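You operate a simulated robot arm through the tools that you are given. There is no shell and no other tool. Be economical: measure what you need, move in short steps, check, and stop when the job is done.

Carry out the task below with a simulated robot arm. There is one attempt and no reset: what you move stays moved.

Task
Let the green band bottle pass the arm; stop the white band one.
Fine: jog slowly, lower the stop arm between them; the white one ends at the arm; drive off after.
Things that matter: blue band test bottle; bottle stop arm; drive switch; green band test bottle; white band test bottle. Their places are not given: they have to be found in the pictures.

Only the result counts: the job must be done as asked and must still hold three seconds after the hand-in. Knocking over, shifting, dropping, spilling or breaking anything else fails it.

Robot
A 6-joint arm with a two-finger parallel gripper, fixed in place. Base frame: the origin is at the foot of the arm, x ahead of it, y to its left, z up. Units: m, degrees, N and s.
With the tool pointing down near the work surface it reaches from about 0.22 to 0.66 m from the base axis. Its first joint turns from -66.0 to 66.0 degrees. Payload 2.9 kg.
The TCP is the grasp point between the finger pads, 0.03 m short of the fingertips. In the tool frame z runs along the fingers and y along their closing line. Largest opening 0.11 m; finger width 0.02, thickness 0.01; the body of the gripper, 0.048 by 0.112 m, starts 0.055 m behind the TCP.
Orientation is that of the tool frame in the base frame, as [roll, pitch, yaw] about the fixed x, y, z axes, in that order (R = Rz(yaw) Ry(pitch) Rx(roll)). With the fingers straight down and closing along the base's y, the tool's x points along the base's -x, its y along +y and its z along -z.

Tools
- The arm moves only by the tool move_arm. Its argument "rows" is a list of rows, each a list of 7 numbers: the shift along the tool's x, y, z in m, then the turn, a rotation vector about the tool's x, y, z in degrees, then the finger opening in m, from 0 to 0.11. In form: [[dx, dy, dz, ax, ay, az, hand], ...]. A call has 1 to 10 rows; each row shifts and turns the commanded pose from where the row before left it, along the tool's axes as they then stand. Each row takes 0.2 s and may step no farther than 0.05 m and 8.6 degrees from the row before; otherwise, or with a gripper value out of range, the whole call is refused. Where a pose cannot be reached the arm comes as near as it can. A force on the tool above 90 N (or 10 N above the force at the start of the call, whichever is more), or a blocked arm, ends the call early, and 0.2 s more pass. The fingers move at their own pace (about 0.108 m/s each) and stop on an object; they squeeze with about 41 N. The grip force told is the motor's: it shows also when the fingers shut on nothing. Time passes only in rows, and 0.2 s behind the last, so rows that do not move let the fingers close. It gives the time, the measured TCP pose, the force on the tool (base axes), the opening and the grip force at its end, in the units of the frame above (readings bear some noise), with the torque about the TCP (base axes, N m) and any sound that the robot's microphone picked up.
- Cameras (640 x 400 px; columns grow to the right, rows downward): "scene" is fixed at [0.0969, 0.4494, 1.3917]; the picture's right is [-0.54, -0.84, 0.00], its down [-0.42, 0.27, -0.86] and it looks along [0.73, -0.47, -0.50] (base axes); focal length 304 px, centre (320, 200). "wrist" rides on the gripper at [0.072, 0.017, -0.103] in the tool frame; the picture's right is [-0.23, 0.97, 0.00], its down [-0.76, -0.18, -0.62] and it looks along [-0.61, -0.14, 0.78] (tool axes); focal length 222 px, centre (320, 200).
- camera(camera): a new picture of that camera. The clock stands still meanwhile.
- locate(camera, pixels): for up to 12 pixels [column, row] of the newest picture of that camera ("zoom" is the newest enlarged one), the place [x, y, z] in the base frame of the surface seen there, good to about 0.002 m. The clock stands still meanwhile.
- zoom(camera, box): a new picture of the part [left, top, right, bottom] of that camera's present view, enlarged. The clock stands still meanwhile.
- job_done(): hands the job in; it is judged then, once.

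Keep the steps short. Do not move on a guess: measure, check each grasp and each placing, and mend mistakes. In all there are 80 turns and 54 pictures (those below and enlarged ones count). Leave the gripper open and the arm clear of the work at the hand-in unless told otherwise, and finish with a single line.

The tools are called as name(argument=value, ...) on one line, values as JSON. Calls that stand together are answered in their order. move_arm: Moves the arm, as the interface text tells. Its arguments: {"type":"object","properties":{"rows":{"type":"array"}},"required":["rows"]} The other tools are called the same way: camera (camera) takes a picture; locate (camera, pixels) gives the place of the surface under pixels of a picture; zoom (camera, box) takes an enlarged picture of a part of a camera's view; job_done () hands the job in.

At the start:

```text
time: 0.0
tool_pos: [0.4105, 0.0566, 1.2364]
orientation: [-180.0, 0.0, -180.0]
force: [-0.4, 0.6, -0.7]
ft_torque: [-0.01, 0.0, 0.02]
opening: 0.1098
gripper_force: 0.0
```

scene: 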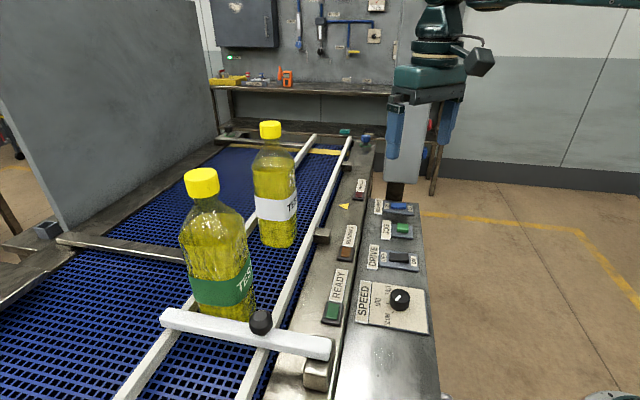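
wrist: 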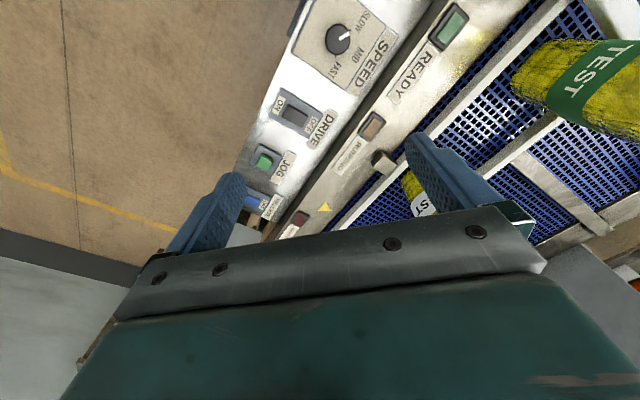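

I see two bottles in a lane, the green band one nearest the white stop arm, and a panel with SPEED, DRIVE, JOG and another button. I zoom in on the panel and on the stop arm.

zoom(camera="scene", box=[300, 170, 460, 340])

zoom(camera="scene", box=[100, 100, 360, 400])

zoom(camera="wrist", box=[220, 0, 480, 240])

```text
2.35 times, centred on (380, 255) of scene
```

zoom: 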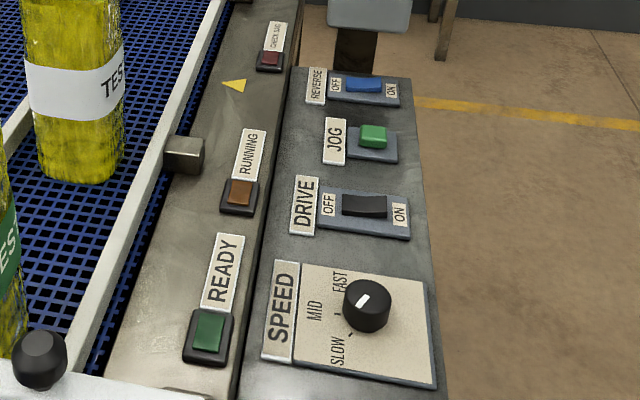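

```text
1.33 times, centred on (230, 250) of scene
```

zoom: 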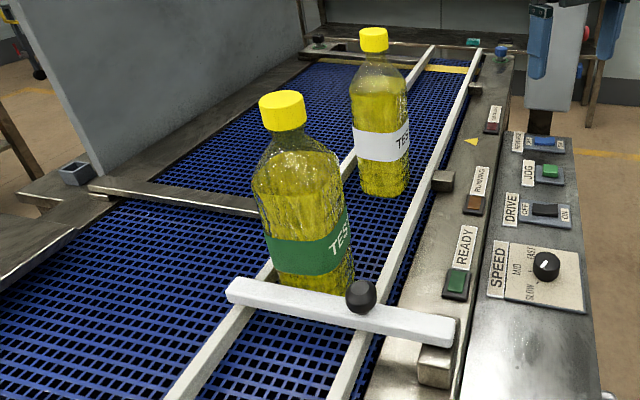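

```text
1.67 times, centred on (350, 120) of wrist
```

zoom: 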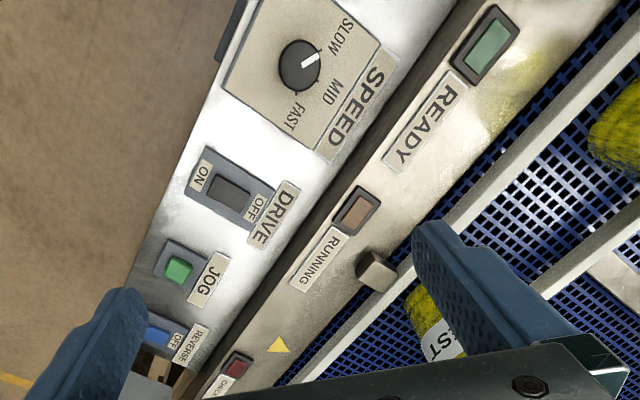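

The stop arm lies across the lane in front of the green bottle. Next I locate the main features.

camera(camera="scene")

locate(camera="scene", pixels=[[164, 316], [328, 350], [260, 316], [318, 375], [402, 229], [399, 257], [398, 206], [400, 296], [202, 174], [270, 128], [332, 312], [345, 254]])

locate(camera="scene", pixels=[[322, 235], [344, 206], [360, 187], [125, 395], [250, 395], [345, 145], [380, 380], [60, 330], [225, 290], [276, 207], [250, 338], [348, 152]])

```text
48 pictures are left
```

scene: 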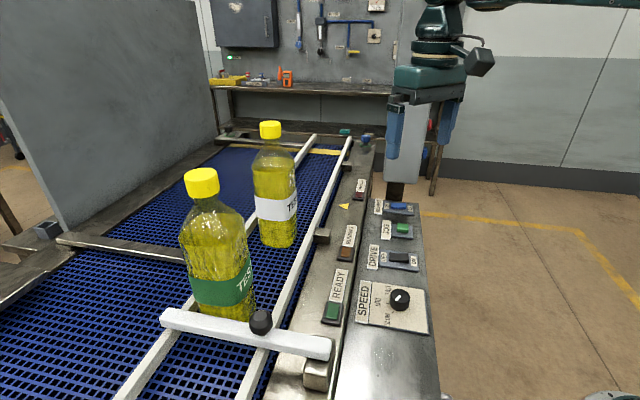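

```text
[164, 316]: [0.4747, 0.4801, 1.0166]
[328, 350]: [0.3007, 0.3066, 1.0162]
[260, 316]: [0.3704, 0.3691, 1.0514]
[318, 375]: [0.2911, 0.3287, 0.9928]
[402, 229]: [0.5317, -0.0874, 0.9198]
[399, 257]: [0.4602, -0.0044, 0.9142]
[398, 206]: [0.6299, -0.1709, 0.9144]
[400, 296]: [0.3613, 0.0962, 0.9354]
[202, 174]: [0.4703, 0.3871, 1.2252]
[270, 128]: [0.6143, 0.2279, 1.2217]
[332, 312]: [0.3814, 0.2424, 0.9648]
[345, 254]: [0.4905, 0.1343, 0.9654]
```

```text
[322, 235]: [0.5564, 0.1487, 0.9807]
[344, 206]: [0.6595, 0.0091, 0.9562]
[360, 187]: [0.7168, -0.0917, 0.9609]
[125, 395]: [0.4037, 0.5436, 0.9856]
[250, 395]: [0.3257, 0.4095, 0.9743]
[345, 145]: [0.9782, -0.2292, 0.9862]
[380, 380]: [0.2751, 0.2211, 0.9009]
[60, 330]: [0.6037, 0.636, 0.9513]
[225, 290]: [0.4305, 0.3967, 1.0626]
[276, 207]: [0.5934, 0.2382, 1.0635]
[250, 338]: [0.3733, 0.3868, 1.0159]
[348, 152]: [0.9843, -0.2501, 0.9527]
```

The lane runs at 45° along (1,-1), the stop arm is perpendicular to it, and the green bottle stands right behind it. I look closer at the hinge, the arrow mark and the far end, and search for the blue band bottle.

zoom(camera="scene", box=[150, 280, 350, 400])

zoom(camera="scene", box=[290, 110, 410, 220])

zoom(camera="scene", box=[340, 270, 440, 340])

```text
3.20 times, centred on (250, 340) of scene
```

zoom: 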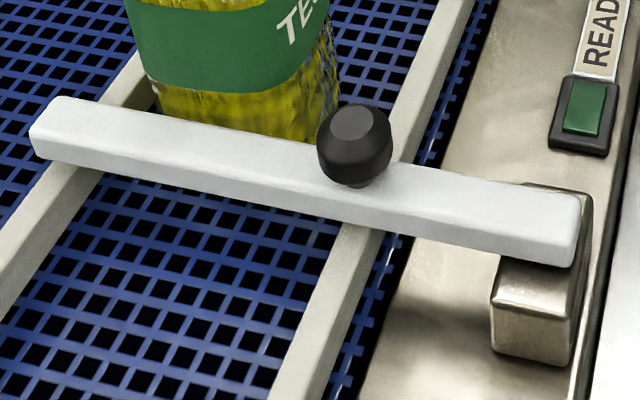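

```text
3.64 times, centred on (350, 165) of scene
```

zoom: 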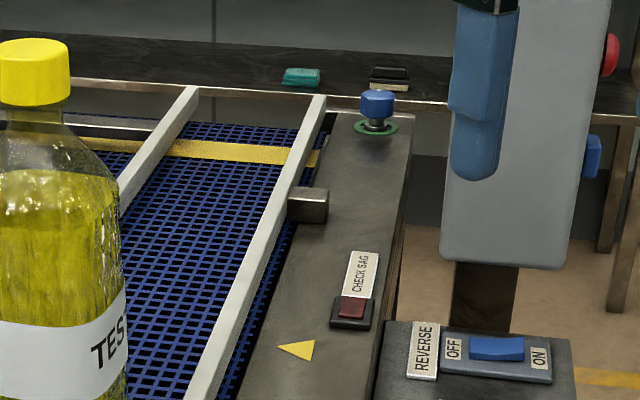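

```text
5.71 times, centred on (390, 305) of scene
```

zoom: 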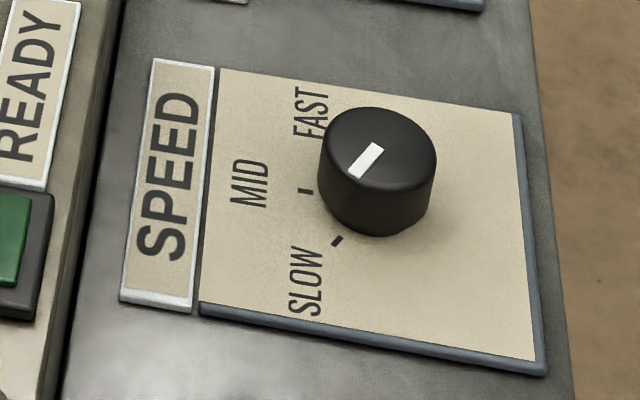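

The knob points at SLOW. The triangle on the frame and the bottle at the bar suggest travel toward the arm. I now measure the knob, the bar, the bottle edges, the triangle corners and the switches precisely.

locate(camera="scene", pixels=[[261, 314], [251, 323], [271, 323], [261, 328], [167, 310], [161, 322], [331, 340], [329, 358], [312, 362], [307, 385], [338, 206], [348, 203]])

zoom(camera="scene", box=[360, 195, 430, 275])

zoom(camera="scene", box=[160, 160, 320, 330])

```text
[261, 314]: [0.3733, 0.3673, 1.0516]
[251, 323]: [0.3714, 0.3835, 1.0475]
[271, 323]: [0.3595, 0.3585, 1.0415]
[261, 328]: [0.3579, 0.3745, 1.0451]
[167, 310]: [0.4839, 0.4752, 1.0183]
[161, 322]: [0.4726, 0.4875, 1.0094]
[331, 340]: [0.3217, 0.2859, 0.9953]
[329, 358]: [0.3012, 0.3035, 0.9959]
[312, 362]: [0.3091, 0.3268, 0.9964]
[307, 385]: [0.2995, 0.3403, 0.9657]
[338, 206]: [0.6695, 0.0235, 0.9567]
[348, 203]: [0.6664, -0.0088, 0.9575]
```

```text
5.00 times, centred on (395, 235) of scene
```

zoom: 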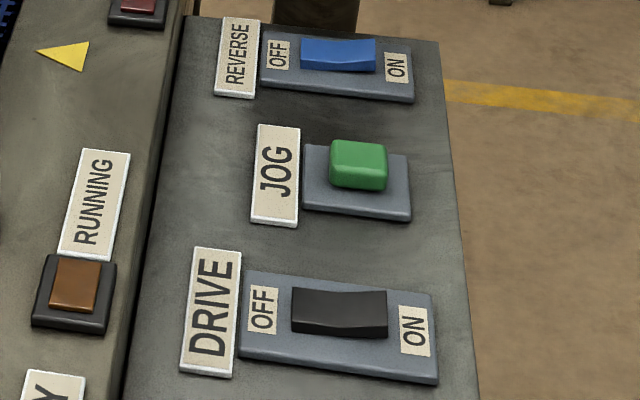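

```text
2.35 times, centred on (240, 245) of scene
```

zoom: 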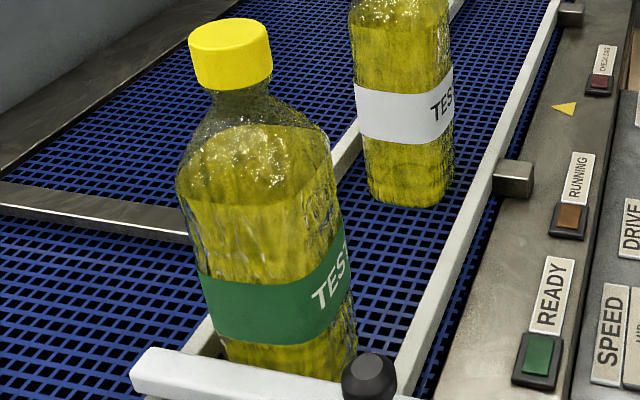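

READY is lit, DRIVE and REVERSE both look to be at OFF, and the arm knob is centred at about (0.370, 0.368, 1.038). I turn the tool 45° so the fingers close along the lane, then move to the base side of the stop arm.

move_arm(rows=[[0, 0, 0, 0, 0, -7.5, 0.07], [0, 0, 0, 0, 0, -7.5, 0.07], [0, 0, 0, 0, 0, -7.5, 0.07], [0, 0, 0, 0, 0, -7.5, 0.07], [0, 0, 0, 0, 0, -7.5, 0.07], [0, 0, 0, 0, 0, -7.5, 0.07]])

move_arm(rows=[[-0.018, 0.0417, 0.006, 0, 0, 0, 0.07], [-0.018, 0.0417, 0.006, 0, 0, 0, 0.07], [-0.018, 0.0417, 0.006, 0, 0, 0, 0.07], [-0.018, 0.0417, 0.006, 0, 0, 0, 0.07], [-0.018, 0.0417, 0.006, 0, 0, 0, 0.07], [-0.018, 0.0417, 0.006, 0, 0, 0, 0.07]])

move_arm(rows=[[0, 0, 0, 0, -8, 0, 0.07], [0, 0, 0, 0, -8, 0, 0.07], [0, 0, 0, 0, -8, 0, 0.07], [0, 0, 0, 0, -8, 0, 0.07], [0, 0, 0, 0, -8, 0, 0.07], [0, 0, 0, 0, 0, 0, 0.07]])

camera(camera="scene")

camera(camera="wrist")

```text
time: 1.4
tool_pos: [0.4108, 0.0557, 1.2381]
orientation: [179.9, 0.0, -134.8]
force: [0.1, 0.5, -0.1]
ft_torque: [-0.01, 0.0, 0.0]
opening: 0.0698
gripper_force: 0.1
```

```text
time: 2.8
tool_pos: [0.3147, 0.3078, 1.1981]
orientation: [-179.9, 0.0, -135.0]
force: [-0.3, -0.4, -0.5]
ft_torque: [0.0, 0.02, 0.0]
opening: 0.0699
gripper_force: 0.0
```

```text
time: 4.2
tool_pos: [0.3103, 0.3104, 1.2004]
orientation: [-180.0, 40.0, -135.0]
force: [-0.2, -0.1, 0.6]
ft_torque: [0.0, 0.03, 0.0]
opening: 0.0699
gripper_force: 0.0
```

```text
42 pictures are left
```

scene: 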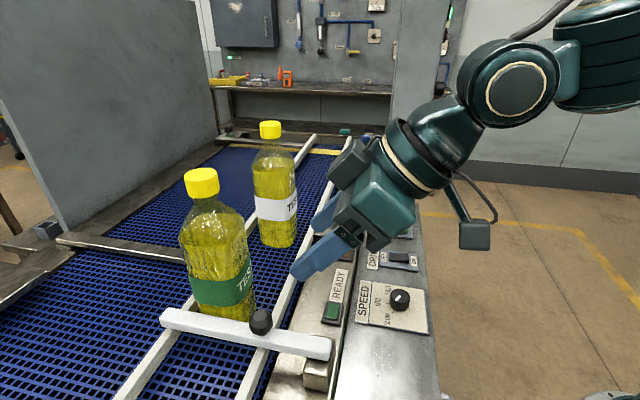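

```text
41 pictures are left
```

wrist: 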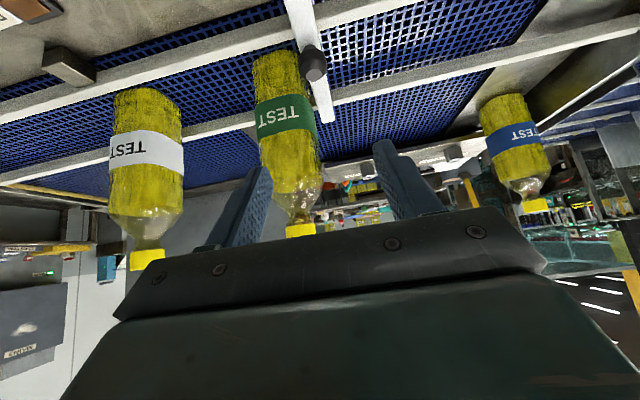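

The blue band bottle stands downstream of the arm. I locate it and the space around it.

locate(camera="wrist", pixels=[[510, 135], [500, 100], [535, 205], [285, 120], [145, 150], [314, 66], [460, 130], [600, 35], [300, 230], [440, 80], [540, 60], [452, 150]])

zoom(camera="wrist", box=[260, 0, 640, 220])

```text
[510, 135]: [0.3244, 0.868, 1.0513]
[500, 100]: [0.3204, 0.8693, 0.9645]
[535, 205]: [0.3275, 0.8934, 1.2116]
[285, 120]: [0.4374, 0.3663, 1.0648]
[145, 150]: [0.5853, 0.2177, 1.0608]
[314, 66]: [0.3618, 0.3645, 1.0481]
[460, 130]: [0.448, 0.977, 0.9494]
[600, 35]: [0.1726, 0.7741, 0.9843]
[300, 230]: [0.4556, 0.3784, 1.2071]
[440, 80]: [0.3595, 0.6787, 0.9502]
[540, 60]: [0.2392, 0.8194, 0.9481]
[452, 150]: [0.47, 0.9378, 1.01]
```

```text
1.68 times, centred on (450, 110) of wrist
```

zoom: 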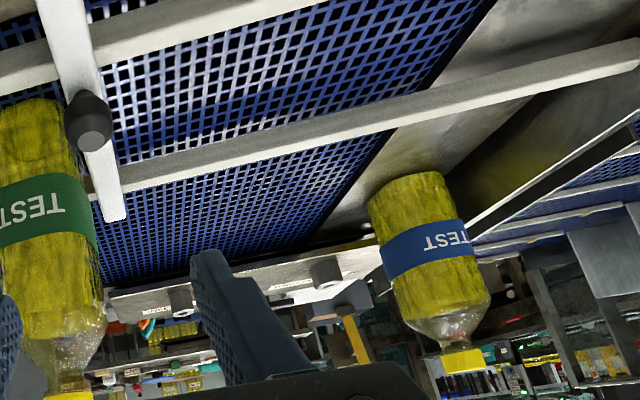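

The blue bottle stands off the lane at (0.32, 0.87), out of the way. I now bring the open fingers to the knob along the tilted line.

move_arm(rows=[[0.0135, -0.0005, 0.0352, 0, 0, 0, 0.06], [0.0135, -0.0005, 0.0352, 0, 0, 0, 0.06], [0.0135, -0.0005, 0.0352, 0, 0, 0, 0.06], [0, 0, 0.02, 0, 0, 0, 0.06], [0, 0, 0.02, 0, 0, 0, 0.06], [0, 0, 0.02, 0, 0, 0, 0.06]])

zoom(camera="scene", box=[180, 240, 380, 400])

camera(camera="wrist")

```text
time: 5.6
tool_pos: [0.3633, 0.3609, 1.0465]
orientation: [179.9, 40.0, -135.0]
force: [0.0, -0.1, -0.2]
ft_torque: [-0.03, 0.03, -0.02]
opening: 0.0598
gripper_force: 0.0
```

```text
2.50 times, centred on (280, 320) of scene
```

zoom: 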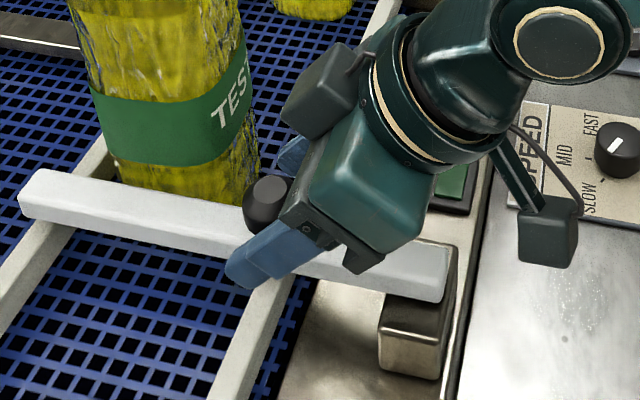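

```text
38 pictures are left
```

wrist: 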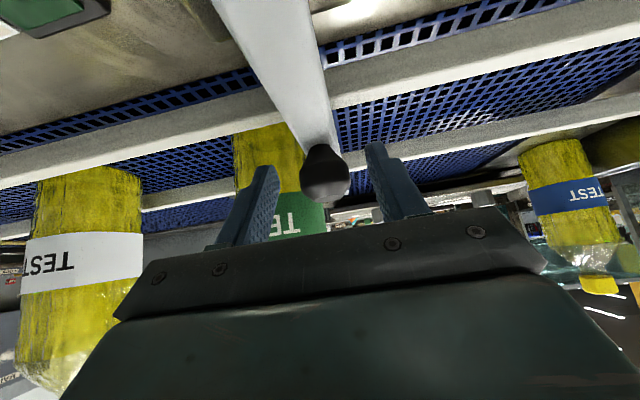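

The knob sits between the fingers. I close on it.

move_arm(rows=[[0, 0, 0, 0, 0, 0, 0.02], [0, 0, 0, 0, 0, 0, 0.02], [0, 0, 0, 0, 0, 0, 0.02]])

camera(camera="wrist")

```text
time: 6.4
tool_pos: [0.3624, 0.3622, 1.0473]
orientation: [179.9, 40.0, -134.8]
force: [-6.9, 15.0, -6.3]
ft_torque: [0.38, -0.32, 0.18]
opening: 0.0313
gripper_force: 45.1
```

```text
37 pictures are left
```

wrist: 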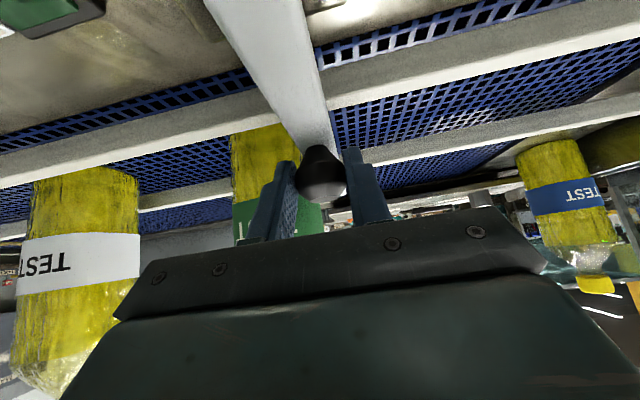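

The knob is held (opening 0.031). I try a small 6° lift about the supposed hinge and watch the force.

move_arm(rows=[[-0.0011, 0.001, -0.0087, 0, -6, 0, 0.02], [0, 0, 0, 0, 0, 0, 0.02]])

zoom(camera="scene", box=[150, 250, 350, 400])

```text
time: 7.0
tool_pos: [0.359, 0.3591, 1.0538]
orientation: [179.7, 45.7, -134.7]
force: [-12.3, 11.3, -13.4]
ft_torque: [0.41, -0.51, 0.35]
opening: 0.0314
gripper_force: 44.5
```

```text
2.67 times, centred on (250, 325) of scene
```

zoom: 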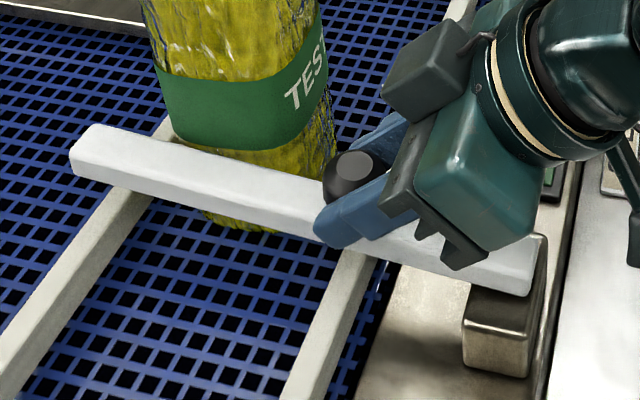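

The stop arm tilts up freely. I keep lifting along the same arc.

move_arm(rows=[[-0.0011, 0, -0.0087, 0, -6, 0, 0.02], [-0.0011, 0, -0.0087, 0, -6, 0, 0.02], [-0.0011, 0, -0.0087, 0, -6, 0, 0.02], [-0.0011, 0, -0.0087, 0, -6, 0, 0.02]])

zoom(camera="scene", box=[150, 200, 400, 400])

```text
time: 8.0
tool_pos: [0.3402, 0.3406, 1.0783]
orientation: [179.8, 69.9, -135.0]
force: [-8.8, 16.4, -18.7]
ft_torque: [0.59, -0.61, 0.27]
opening: 0.0315
gripper_force: 45.2
```

```text
2.00 times, centred on (275, 300) of scene
```

zoom: 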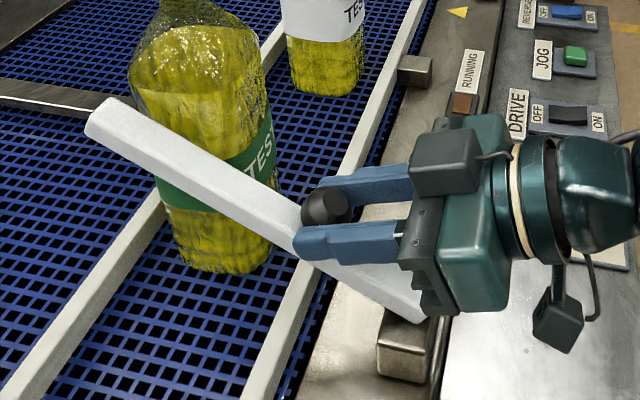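

move_arm(rows=[[-0.0011, 0, -0.0087, 0, -6, 0, 0.02], [-0.0011, 0, -0.0087, 0, -6, 0, 0.02], [-0.0011, 0, -0.0087, 0, -6, 0, 0.02], [-0.0011, 0, -0.0087, 0, -6, 0, 0.02]])

camera(camera="scene")

```text
time: 9.0
tool_pos: [0.3225, 0.3208, 1.0875]
orientation: [-0.9, 86.8, 44.2]
force: [-28.8, 9.0, -24.0]
ft_torque: [-0.89, 0.54, 0.49]
opening: 0.0315
gripper_force: 44.8
out of reach, approached as far as the arm can: row 4
```

```text
34 pictures are left
```

scene: 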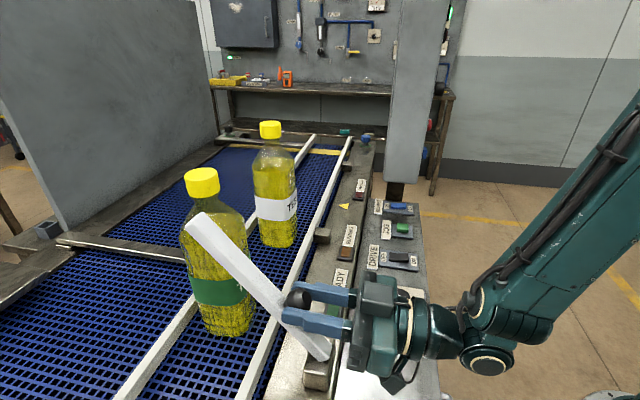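

The arm is up about 50°, but the wrist is at its reach limit. The round knob can pivot between the pads, so I tilt the tool back while the knob continues along its arc.

move_arm(rows=[[-0.0046, 0, -0.01, 0, 6, 0, 0.02], [-0.0023, 0, -0.0105, 0, 6, 0, 0.02], [0, 0, 0, 0, 0, 0, 0.02]])

zoom(camera="scene", box=[150, 180, 430, 400])

```text
time: 9.8
tool_pos: [0.3167, 0.3176, 1.1007]
orientation: [179.2, 82.2, -135.7]
force: [-6.8, 25.9, -11.0]
ft_torque: [0.91, -0.73, 0.23]
opening: 0.0315
gripper_force: 45.0
out of reach, approached as far as the arm can: row 1
```

```text
1.82 times, centred on (290, 290) of scene
```

zoom: 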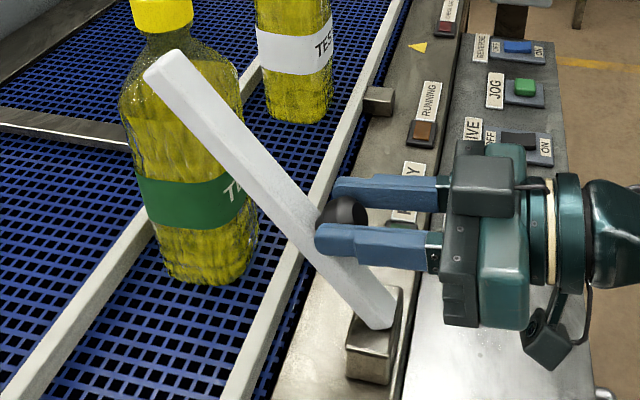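

locate(camera="zoom", pixels=[[165, 65], [175, 85], [280, 220], [350, 285], [375, 315], [370, 350], [385, 325], [345, 205]])

```text
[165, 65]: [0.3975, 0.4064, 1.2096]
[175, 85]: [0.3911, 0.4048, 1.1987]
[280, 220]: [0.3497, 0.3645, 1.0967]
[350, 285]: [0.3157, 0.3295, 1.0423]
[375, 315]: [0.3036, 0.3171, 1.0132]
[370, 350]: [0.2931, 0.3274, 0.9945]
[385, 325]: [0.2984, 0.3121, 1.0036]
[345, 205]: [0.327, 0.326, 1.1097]
```

The bar is at about 55°. I continue the arc in two more rows and check.

move_arm(rows=[[-0.0014, 0.001, -0.0129, 0, 6, 0, 0.02], [0.0016, 0, -0.0128, 0, 6, 0, 0.02], [0, 0, 0, 0, 0, 0, 0.02]])

zoom(camera="scene", box=[150, 180, 430, 400])

```text
time: 10.6
tool_pos: [0.2977, 0.2991, 1.1061]
orientation: [-179.6, 70.3, -134.7]
force: [9.8, 6.5, 7.6]
ft_torque: [0.91, -0.79, 0.16]
opening: 0.0314
gripper_force: 45.1
out of reach, approached as far as the arm can: row 1
```

```text
1.82 times, centred on (290, 290) of scene
```

zoom: 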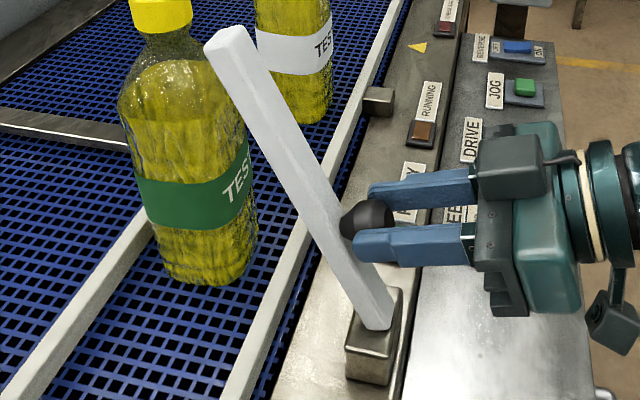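

move_arm(rows=[[0.0057, 0, -0.0116, 0, 6, 0, 0.02], [0.0084, 0, -0.0099, 0, 6, 0, 0.02], [0, 0, 0, 0, 0, 0, 0.02]])

zoom(camera="scene", box=[150, 180, 430, 400])

```text
time: 11.4
tool_pos: [0.2803, 0.2808, 1.1008]
orientation: [-179.5, 58.2, -134.9]
force: [35.4, 7.4, -4.5]
ft_torque: [0.62, -0.63, -0.25]
opening: 0.0313
gripper_force: 45.2
```

```text
1.82 times, centred on (290, 290) of scene
```

zoom: 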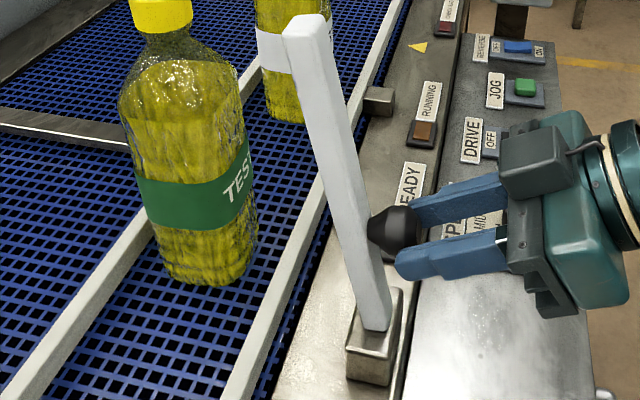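

locate(camera="zoom", pixels=[[310, 40], [325, 90], [350, 200], [372, 300], [375, 325], [400, 225], [333, 50]])

```text
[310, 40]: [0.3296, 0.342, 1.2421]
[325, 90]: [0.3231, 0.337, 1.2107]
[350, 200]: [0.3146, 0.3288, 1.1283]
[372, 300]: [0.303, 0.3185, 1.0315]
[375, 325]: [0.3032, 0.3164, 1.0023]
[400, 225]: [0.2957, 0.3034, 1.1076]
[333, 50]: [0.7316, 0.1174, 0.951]
```

The bar is at about 80° and well clear of the lane. I nudge it slightly further to see whether it reaches a stop.

move_arm(rows=[[0.0059, 0, -0.0057, 0, 0, 0, 0.02], [0, 0, 0, 0, 0, 0, 0.02]])

zoom(camera="scene", box=[150, 180, 430, 400])

locate(camera="zoom", pixels=[[325, 40], [330, 60], [350, 150], [372, 300]])

```text
time: 12.0
tool_pos: [0.2762, 0.2754, 1.1013]
orientation: [-179.7, 58.6, -134.9]
force: [38.7, 12.1, 3.9]
ft_torque: [-0.02, -0.18, -0.42]
opening: 0.0311
gripper_force: 45.3
```

```text
1.82 times, centred on (290, 290) of scene
```

zoom: 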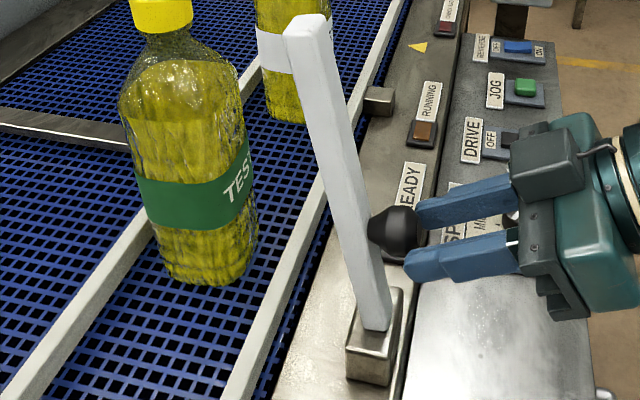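

```text
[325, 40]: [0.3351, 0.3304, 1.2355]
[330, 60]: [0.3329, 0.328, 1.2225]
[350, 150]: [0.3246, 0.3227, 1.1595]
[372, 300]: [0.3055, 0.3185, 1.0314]
```

The bar did not move further, so it is at its stop (about 80°). I open the fingers and check whether it stays up by itself.

move_arm(rows=[[0, 0, 0.004, 0, 0, 0, 0.05], [0, 0, 0, 0, 0, 0, 0.05], [0, 0, -0.01, 0, 0, 0, 0.06], [0, 0, -0.02, 0, 0, 0, 0.06], [0, 0, -0.03, 0, 0, 0, 0.06], [0, 0, 0, 0, 0, 0, 0.06]])

camera(camera="scene")

```text
time: 13.4
tool_pos: [0.247, 0.2475, 1.1354]
orientation: [-180.0, 57.9, -134.9]
force: [0.3, 0.5, -0.1]
ft_torque: [0.02, -0.01, 0.0]
opening: 0.0598
gripper_force: 0.0
out of reach, approached as far as the arm can: row 4, 5
```

```text
29 pictures are left
```

scene: 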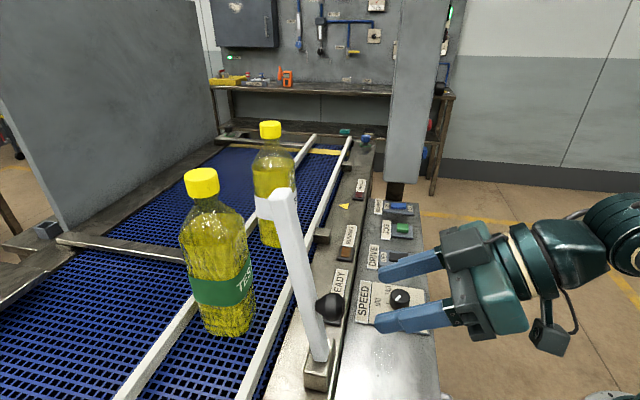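

The arm stays up by itself. Next I go over to the JOG button, untilting the tool on the way and closing the fingers.

move_arm(rows=[[-0.01, -0.035, 0, 0, 8, 0, 0.03], [-0.01, -0.035, 0, 0, 8, 0, 0.0], [-0.01, -0.035, 0, 0, 8, 0, 0.0], [-0.01, -0.035, 0, 0, 8, 0, 0.0], [-0.01, -0.035, 0, 0, 8, 0, 0.0], [-0.01, -0.035, 0, 0, 8, 0, 0.0], [0, 0, 0, 0, 5, 0, 0.0], [0, 0, 0, 0, 5, 0, 0.0]])

camera(camera="wrist")

```text
time: 15.2
tool_pos: [0.424, 0.1283, 1.1708]
orientation: [179.9, -0.1, -135.0]
force: [1.0, 0.6, -0.2]
ft_torque: [0.01, 0.0, 0.0]
opening: 0.0
gripper_force: 37.2
```

```text
28 pictures are left
```

wrist: 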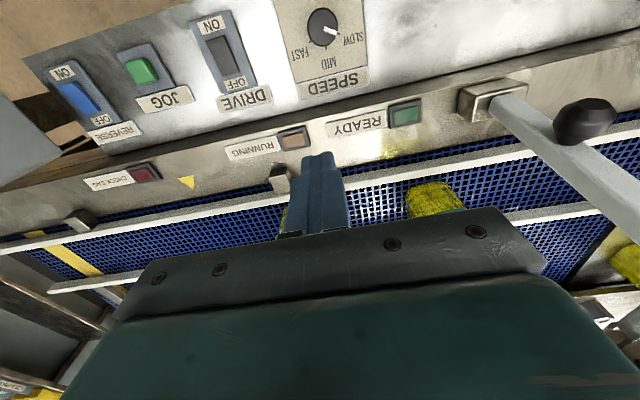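

locate(camera="wrist", pixels=[[141, 70], [128, 65], [152, 66], [145, 82], [223, 47], [230, 65], [165, 80], [228, 30]])

zoom(camera="wrist", box=[30, 0, 290, 140])

```text
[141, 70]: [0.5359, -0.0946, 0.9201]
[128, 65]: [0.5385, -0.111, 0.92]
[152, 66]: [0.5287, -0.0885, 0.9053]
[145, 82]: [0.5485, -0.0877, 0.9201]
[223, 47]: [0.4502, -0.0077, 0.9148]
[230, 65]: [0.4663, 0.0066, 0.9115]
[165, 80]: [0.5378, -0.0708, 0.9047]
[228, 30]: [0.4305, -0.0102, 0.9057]
```

```text
2.46 times, centred on (160, 70) of wrist
```

zoom: 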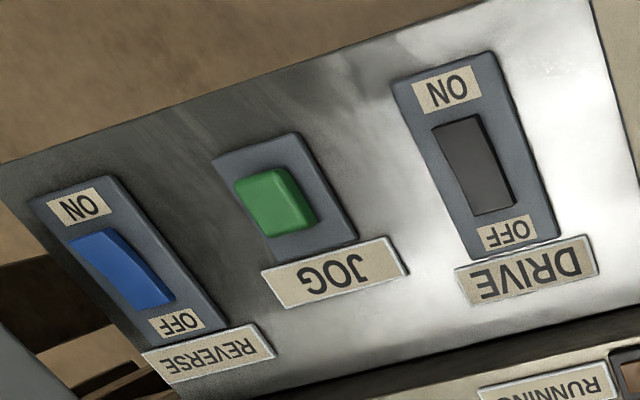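

DRIVE is OFF (its OFF end is lower), and the JOG top centre is (0.536, -0.0945, 0.920). I move above it and then down to about 2.5 cm over it.

move_arm(rows=[[0.01305, -0.03945, 0, 0, 0, 0, 0], [0.01305, -0.03945, 0, 0, 0, 0, 0], [0.01305, -0.03945, 0, 0, 0, 0, 0], [0.01305, -0.03945, 0, 0, 0, 0, 0], [0.01305, -0.03945, 0, 0, 0, 0, 0], [0.01305, -0.03945, 0, 0, 0, 0, 0], [0, 0, 0.049, 0, 0, 0, 0], [0, 0, 0.049, 0, 0, 0, 0], [0, 0, 0.049, 0, 0, 0, 0], [0, 0, 0.049, 0, 0, 0, 0]])

zoom(camera="scene", box=[340, 140, 480, 280])

```text
time: 17.4
tool_pos: [0.5381, -0.0901, 0.9738]
orientation: [179.9, 0.0, -135.0]
force: [0.4, 0.0, 0.2]
ft_torque: [-0.01, 0.0, 0.02]
opening: 0.0
gripper_force: 37.5
```

```text
2.86 times, centred on (410, 210) of scene
```

zoom: 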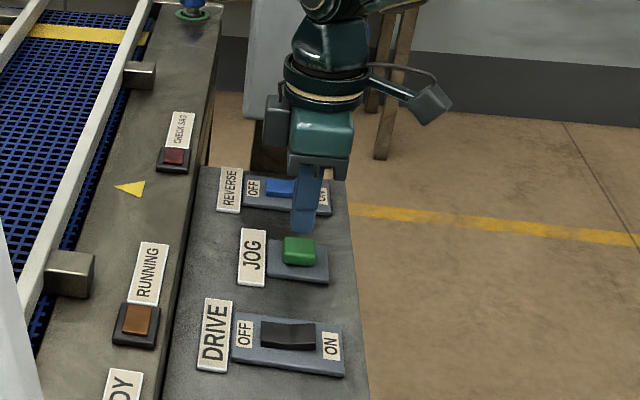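

I align and press slightly (about 5 mm), then lift to see how far the belt moves.

move_arm(rows=[[0.004, -0.0015, 0.018, 0, 0, 0, 0], [0, 0, 0.011, 0, 0, 0, 0], [0, 0, 0, 0, 0, 0, 0], [0, 0, 0, 0, 0, 0, 0]])

camera(camera="scene")

```text
time: 18.4
tool_pos: [0.5362, -0.0957, 0.9453]
orientation: [-180.0, -0.1, -135.0]
force: [-0.6, 1.1, 1.8]
ft_torque: [0.06, 0.02, 0.02]
opening: 0.0002
gripper_force: 37.3
heard: click
```

```text
25 pictures are left
```

scene: 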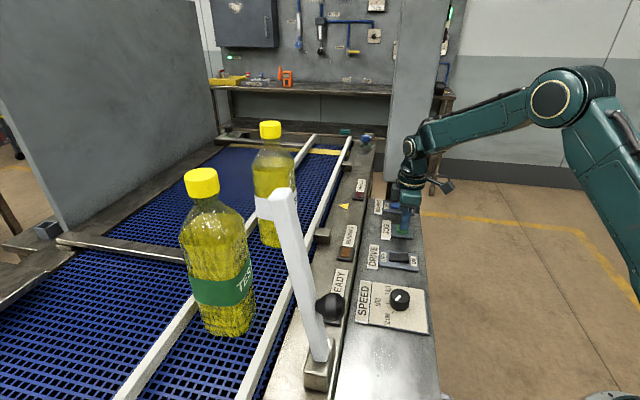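

A click was heard but no visible motion yet. I hold one more second and look at the bottle and the lamp.

move_arm(rows=[[0, 0, 0, 0, 0, 0, 0], [0, 0, 0, 0, 0, 0, 0], [0, 0, 0, 0, 0, 0, 0], [0, 0, 0, 0, 0, 0, 0]])

camera(camera="scene")

locate(camera="scene", pixels=[[202, 176], [270, 127], [192, 180]])

```text
time: 19.4
tool_pos: [0.5362, -0.096, 0.9455]
orientation: [-180.0, 0.0, -135.0]
force: [1.5, -0.7, 2.2]
ft_torque: [0.02, -0.03, 0.01]
opening: 0.0002
gripper_force: 37.5
```

```text
24 pictures are left
```

scene: 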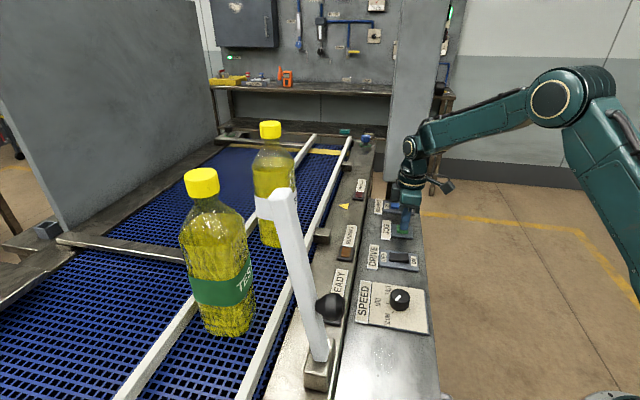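

```text
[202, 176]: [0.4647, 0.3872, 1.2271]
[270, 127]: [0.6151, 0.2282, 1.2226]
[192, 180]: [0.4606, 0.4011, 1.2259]
```

There is no movement yet. I press about 3 mm deeper.

move_arm(rows=[[0, 0, 0.003, 0, 0, 0, 0], [0, 0, 0, 0, 0, 0, 0], [0, 0, 0, 0, 0, 0, 0]])

zoom(camera="scene", box=[160, 160, 440, 340])

```text
time: 20.2
tool_pos: [0.5369, -0.0947, 0.9426]
orientation: [-179.9, 0.0, -135.0]
force: [-6.0, 4.2, 24.7]
ft_torque: [0.11, 0.17, 0.03]
opening: 0.0001
gripper_force: 38.1
```

```text
2.22 times, centred on (300, 250) of scene
```

zoom: 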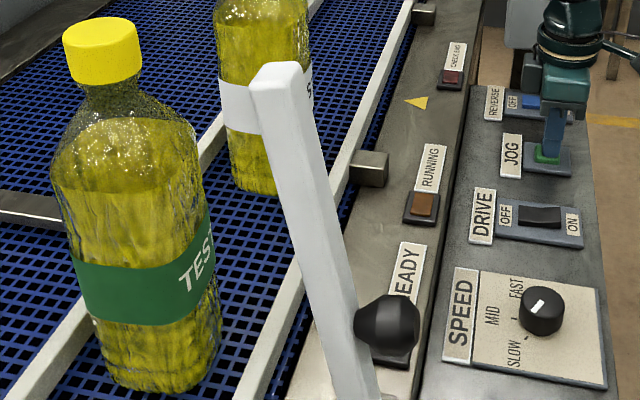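

JOG is bottomed out (25 N) with no motion, so JOG alone does nothing with DRIVE off. I release JOG and measure the DRIVE rocker closely.

move_arm(rows=[[0, 0, -0.02, 0, 0, 0, 0], [0, 0, -0.02, 0, 0, 0, 0]])

zoom(camera="scene", box=[370, 240, 426, 275])

locate(camera="zoom", pixels=[[230, 160], [270, 190], [320, 195], [370, 200], [410, 200], [440, 215], [190, 160], [500, 230]])

```text
time: 20.8
tool_pos: [0.5353, -0.0949, 0.9792]
orientation: [179.9, -0.1, -135.0]
force: [0.9, -0.4, -0.1]
ft_torque: [-0.02, -0.02, 0.01]
opening: 0.0001
gripper_force: 38.5
```

```text
11.43 times, centred on (398, 258) of scene
```

zoom: 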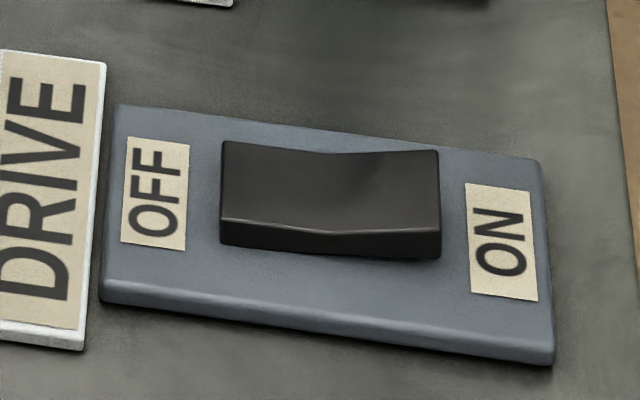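

```text
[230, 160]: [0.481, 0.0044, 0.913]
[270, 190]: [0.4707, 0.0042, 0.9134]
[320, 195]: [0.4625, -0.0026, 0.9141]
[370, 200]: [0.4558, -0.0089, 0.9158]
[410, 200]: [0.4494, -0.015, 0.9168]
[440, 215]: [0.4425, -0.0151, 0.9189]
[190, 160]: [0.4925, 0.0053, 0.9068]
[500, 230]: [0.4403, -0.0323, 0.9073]
```

The rocker's ON end is at about (0.447, -0.015) and the OFF end at about (0.472, 0.009). I move above the ON end, with fingertips at about z 0.925.

move_arm(rows=[[0.0022, 0.0395, 0, 0, 0, 0, 0], [0.0021, 0.0395, 0, 0, 0, 0, 0], [0.0021, 0.0395, 0, 0, 0, 0, 0], [0, 0, 0.012, 0, 0, 0, 0], [0, 0, 0.011, 0, 0, 0, 0], [0, 0, 0, 0, 0, 0, 0]])

zoom(camera="scene", box=[340, 200, 460, 290])

```text
time: 22.2
tool_pos: [0.4496, -0.0178, 0.9607]
orientation: [-180.0, -0.1, -135.0]
force: [-0.1, -1.2, 0.2]
ft_torque: [0.0, 0.0, 0.02]
opening: 0.0001
gripper_force: 37.7
```

```text
4.44 times, centred on (400, 245) of scene
```

zoom: 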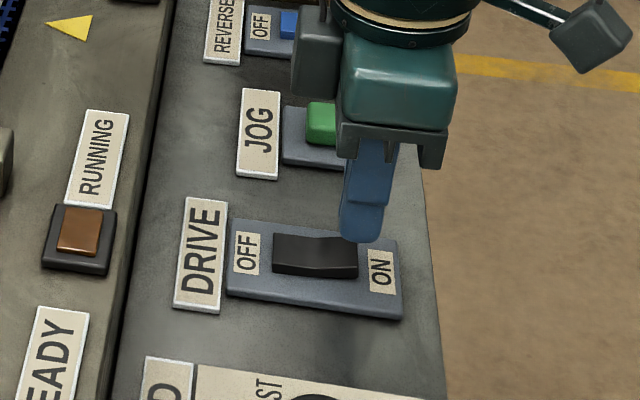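

In one call I press ON briefly, lift, shift to the OFF end and press OFF, then look at how far things moved.

move_arm(rows=[[0, 0, 0.015, 0, 0, 0, 0], [0, 0, 0.002, 0, 0, 0, 0], [0, 0, -0.015, 0, 0, 0, 0], [-0.036, 0, 0, 0, 0, 0, 0], [0, 0, 0.013, 0, 0, 0, 0], [0, 0, 0.002, 0, 0, 0, 0], [0, 0, -0.015, 0, 0, 0, 0]])

camera(camera="scene")

```text
time: 23.8
tool_pos: [0.4734, 0.0074, 0.9584]
orientation: [180.0, -0.1, -135.1]
force: [-0.2, 0.4, -0.6]
ft_torque: [-0.02, -0.01, -0.01]
opening: 0.0002
gripper_force: 37.9
```

```text
20 pictures are left
```

scene: 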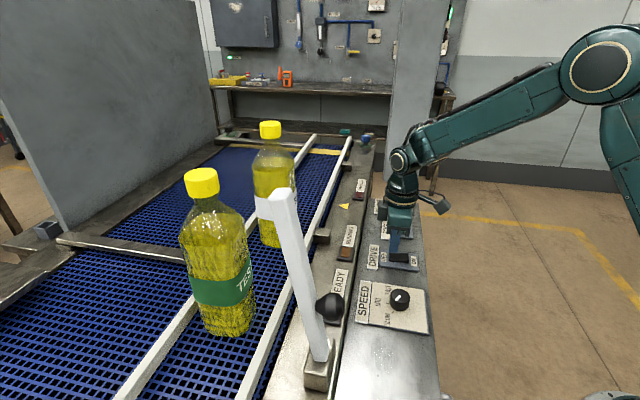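

No click and no motion, so the press was too shallow. I return to the ON end and press deeper in small steps.

move_arm(rows=[[0.036, 0, 0, 0, 0, 0, 0], [0, 0, 0.015, 0, 0, 0, 0], [0, 0, 0.003, 0, 0, 0, 0]])

```text
time: 24.6
tool_pos: [0.4483, -0.016, 0.9447]
orientation: [-179.7, 0.3, -134.9]
force: [-18.3, 3.1, 58.2]
ft_torque: [0.59, 0.23, -0.49]
opening: 0.0
gripper_force: 37.7
```

58 N and still no click; I look at the contact before going on.

zoom(camera="scene", box=[370, 235, 430, 280])

```text
8.89 times, centred on (400, 258) of scene
```

zoom: 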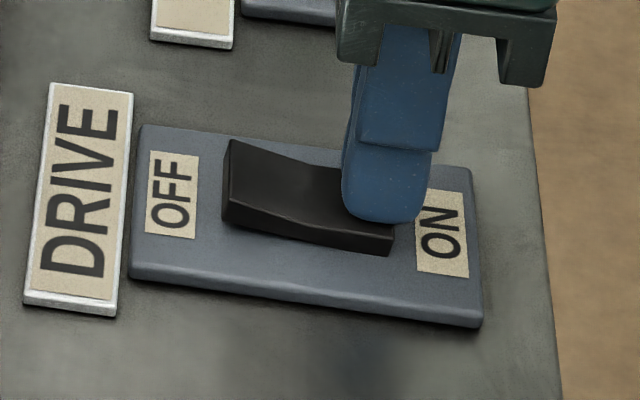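

The rocker has tipped to ON. I lift and check whether the belt runs.

move_arm(rows=[[0, 0, -0.01, 0, 0, 0, 0], [0, 0, -0.008, 0, 0, 0, 0]])

camera(camera="scene")

zoom(camera="scene", box=[330, 190, 430, 280])

```text
time: 25.2
tool_pos: [0.4469, -0.0167, 0.956]
orientation: [179.9, -0.1, -135.1]
force: [-1.3, -0.1, -0.3]
ft_torque: [-0.03, -0.01, 0.01]
opening: 0.0
gripper_force: 36.9
```

```text
18 pictures are left
```

scene: 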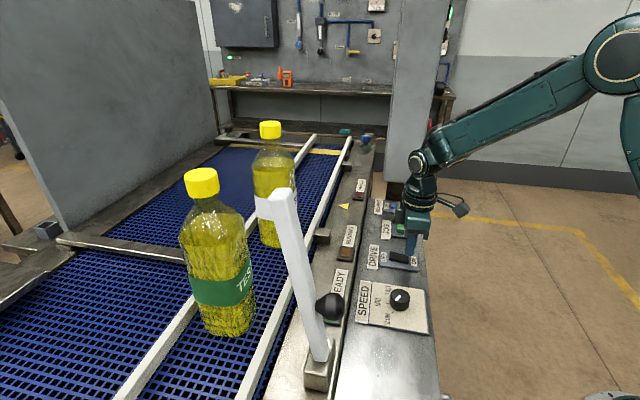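

```text
4.44 times, centred on (380, 235) of scene
```

zoom: 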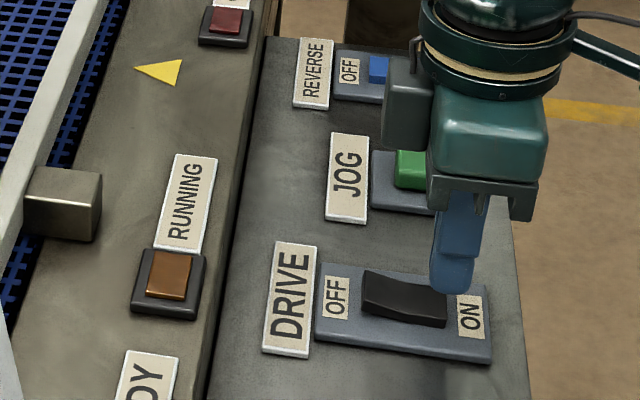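

DRIVE is now ON and the belt stands still, so it should move with JOG. I go back above JOG and check for motion meanwhile.

move_arm(rows=[[0, 0, -0.02, 0, 0, 0, 0], [-0.0027, -0.0394, 0, 0, 0, 0, 0], [-0.0026, -0.0393, 0, 0, 0, 0, 0], [-0.0026, -0.0393, 0, 0, 0, 0, 0], [0, 0, 0.02, 0, 0, 0, 0], [0, 0, 0, 0, 0, 0, 0]])

zoom(camera="scene", box=[150, 110, 440, 350])

```text
time: 26.6
tool_pos: [0.536, -0.0964, 0.9567]
orientation: [180.0, 0.0, -135.0]
force: [0.3, 0.4, 0.4]
ft_torque: [0.01, 0.0, -0.06]
opening: 0.0
gripper_force: 37.7
```

```text
1.67 times, centred on (295, 230) of scene
```

zoom: 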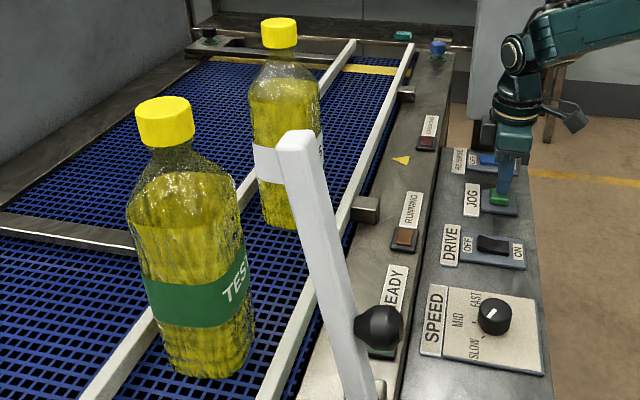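

Still no motion with DRIVE on. I press JOG for about 0.4 s and release.

move_arm(rows=[[0, 0, 0.012, 0, 0, 0, 0], [0, 0, 0, 0, 0, 0, 0], [0, 0, -0.014, 0, 0, 0, 0]])

zoom(camera="scene", box=[150, 110, 440, 350])

```text
time: 27.4
tool_pos: [0.5372, -0.0966, 0.9593]
orientation: [180.0, 0.0, -135.0]
force: [-0.6, -0.4, 0.4]
ft_torque: [-0.03, -0.03, 0.0]
opening: 0.0
gripper_force: 38.0
heard: click
```

```text
1.67 times, centred on (295, 230) of scene
```

zoom: 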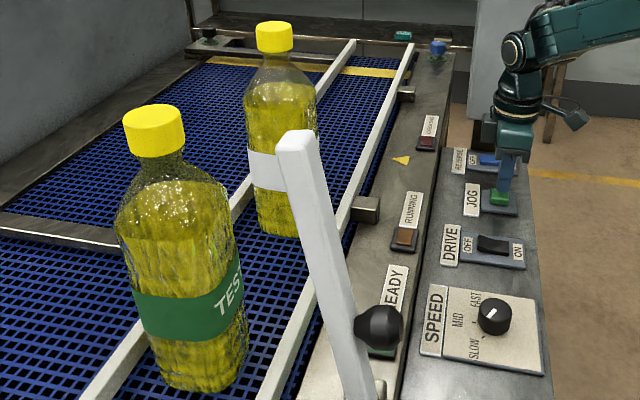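

The bottles moved along the lane toward the arm line. I measure how far.

locate(camera="zoom", pixels=[[153, 113], [275, 28], [190, 305], [262, 170]])

```text
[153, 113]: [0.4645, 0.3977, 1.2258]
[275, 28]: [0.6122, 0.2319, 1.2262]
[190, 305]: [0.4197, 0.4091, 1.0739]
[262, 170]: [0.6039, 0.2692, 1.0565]
```

About 1 cm per press. I hold JOG for around 2 s and measure again.

move_arm(rows=[[0, 0, 0.014, 0, 0, 0, 0], [0, 0, 0, 0, 0, 0, 0], [0, 0, 0, 0, 0, 0, 0], [0, 0, 0, 0, 0, 0, 0], [0, 0, 0, 0, 0, 0, 0], [0, 0, 0, 0, 0, 0, 0], [0, 0, 0, 0, 0, 0, 0], [0, 0, 0, 0, 0, 0, 0], [0, 0, 0, 0, 0, 0, 0], [0, 0, -0.014, 0, 0, 0, 0]])

zoom(camera="scene", box=[150, 110, 440, 350])

```text
time: 29.6
tool_pos: [0.5366, -0.0962, 0.9591]
orientation: [179.9, 0.0, -135.1]
force: [-0.3, -0.3, 0.4]
ft_torque: [0.0, -0.01, 0.0]
opening: 0.0002
gripper_force: 37.8
heard: click
```

```text
1.67 times, centred on (295, 230) of scene
```

zoom: 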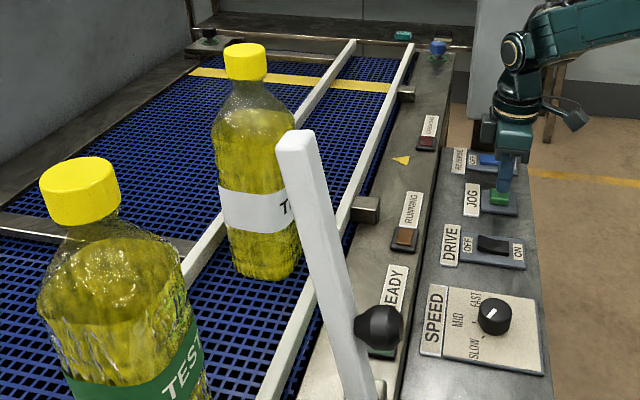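

locate(camera="zoom", pixels=[[80, 170], [245, 50], [160, 380], [245, 210], [170, 250], [95, 185]])

```text
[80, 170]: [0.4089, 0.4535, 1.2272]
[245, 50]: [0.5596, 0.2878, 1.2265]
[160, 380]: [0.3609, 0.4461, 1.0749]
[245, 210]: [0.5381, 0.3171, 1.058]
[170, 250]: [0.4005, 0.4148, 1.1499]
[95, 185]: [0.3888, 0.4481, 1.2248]
```

Green is at s≈-0.03 and white at s≈0.19 along the lane, at about 4 cm/s. I jog another 6 cm so that the arm line falls midway between them.

move_arm(rows=[[0, 0, 0.014, 0, 0, 0, 0], [0, 0, 0, 0, 0, 0, 0], [0, 0, 0, 0, 0, 0, 0], [0, 0, 0, 0, 0, 0, 0], [0, 0, 0, 0, 0, 0, 0], [0, 0, 0, 0, 0, 0, 0], [0, 0, 0, 0, 0, 0, 0], [0, 0, -0.014, 0, 0, 0, 0], [0, 0, -0.03, 0, 0, 0, 0]])

camera(camera="scene")

```text
time: 31.6
tool_pos: [0.5361, -0.0958, 0.9879]
orientation: [179.9, 0.1, -135.0]
force: [-0.3, -0.1, 0.2]
ft_torque: [0.02, 0.02, 0.02]
opening: 0.0
gripper_force: 38.1
heard: click
```

```text
13 pictures are left
```

scene: 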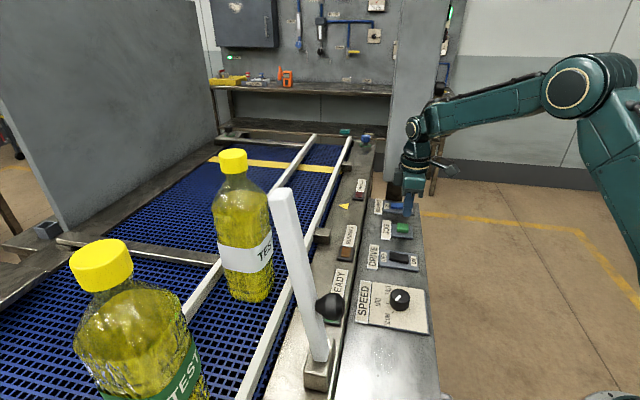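

locate(camera="scene", pixels=[[101, 253], [233, 155], [180, 395], [248, 258], [330, 307], [280, 200]])

```text
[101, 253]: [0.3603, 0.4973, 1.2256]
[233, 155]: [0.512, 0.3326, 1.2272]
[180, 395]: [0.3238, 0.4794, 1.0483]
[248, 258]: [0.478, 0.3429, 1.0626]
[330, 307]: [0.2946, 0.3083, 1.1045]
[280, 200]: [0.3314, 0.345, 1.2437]
```

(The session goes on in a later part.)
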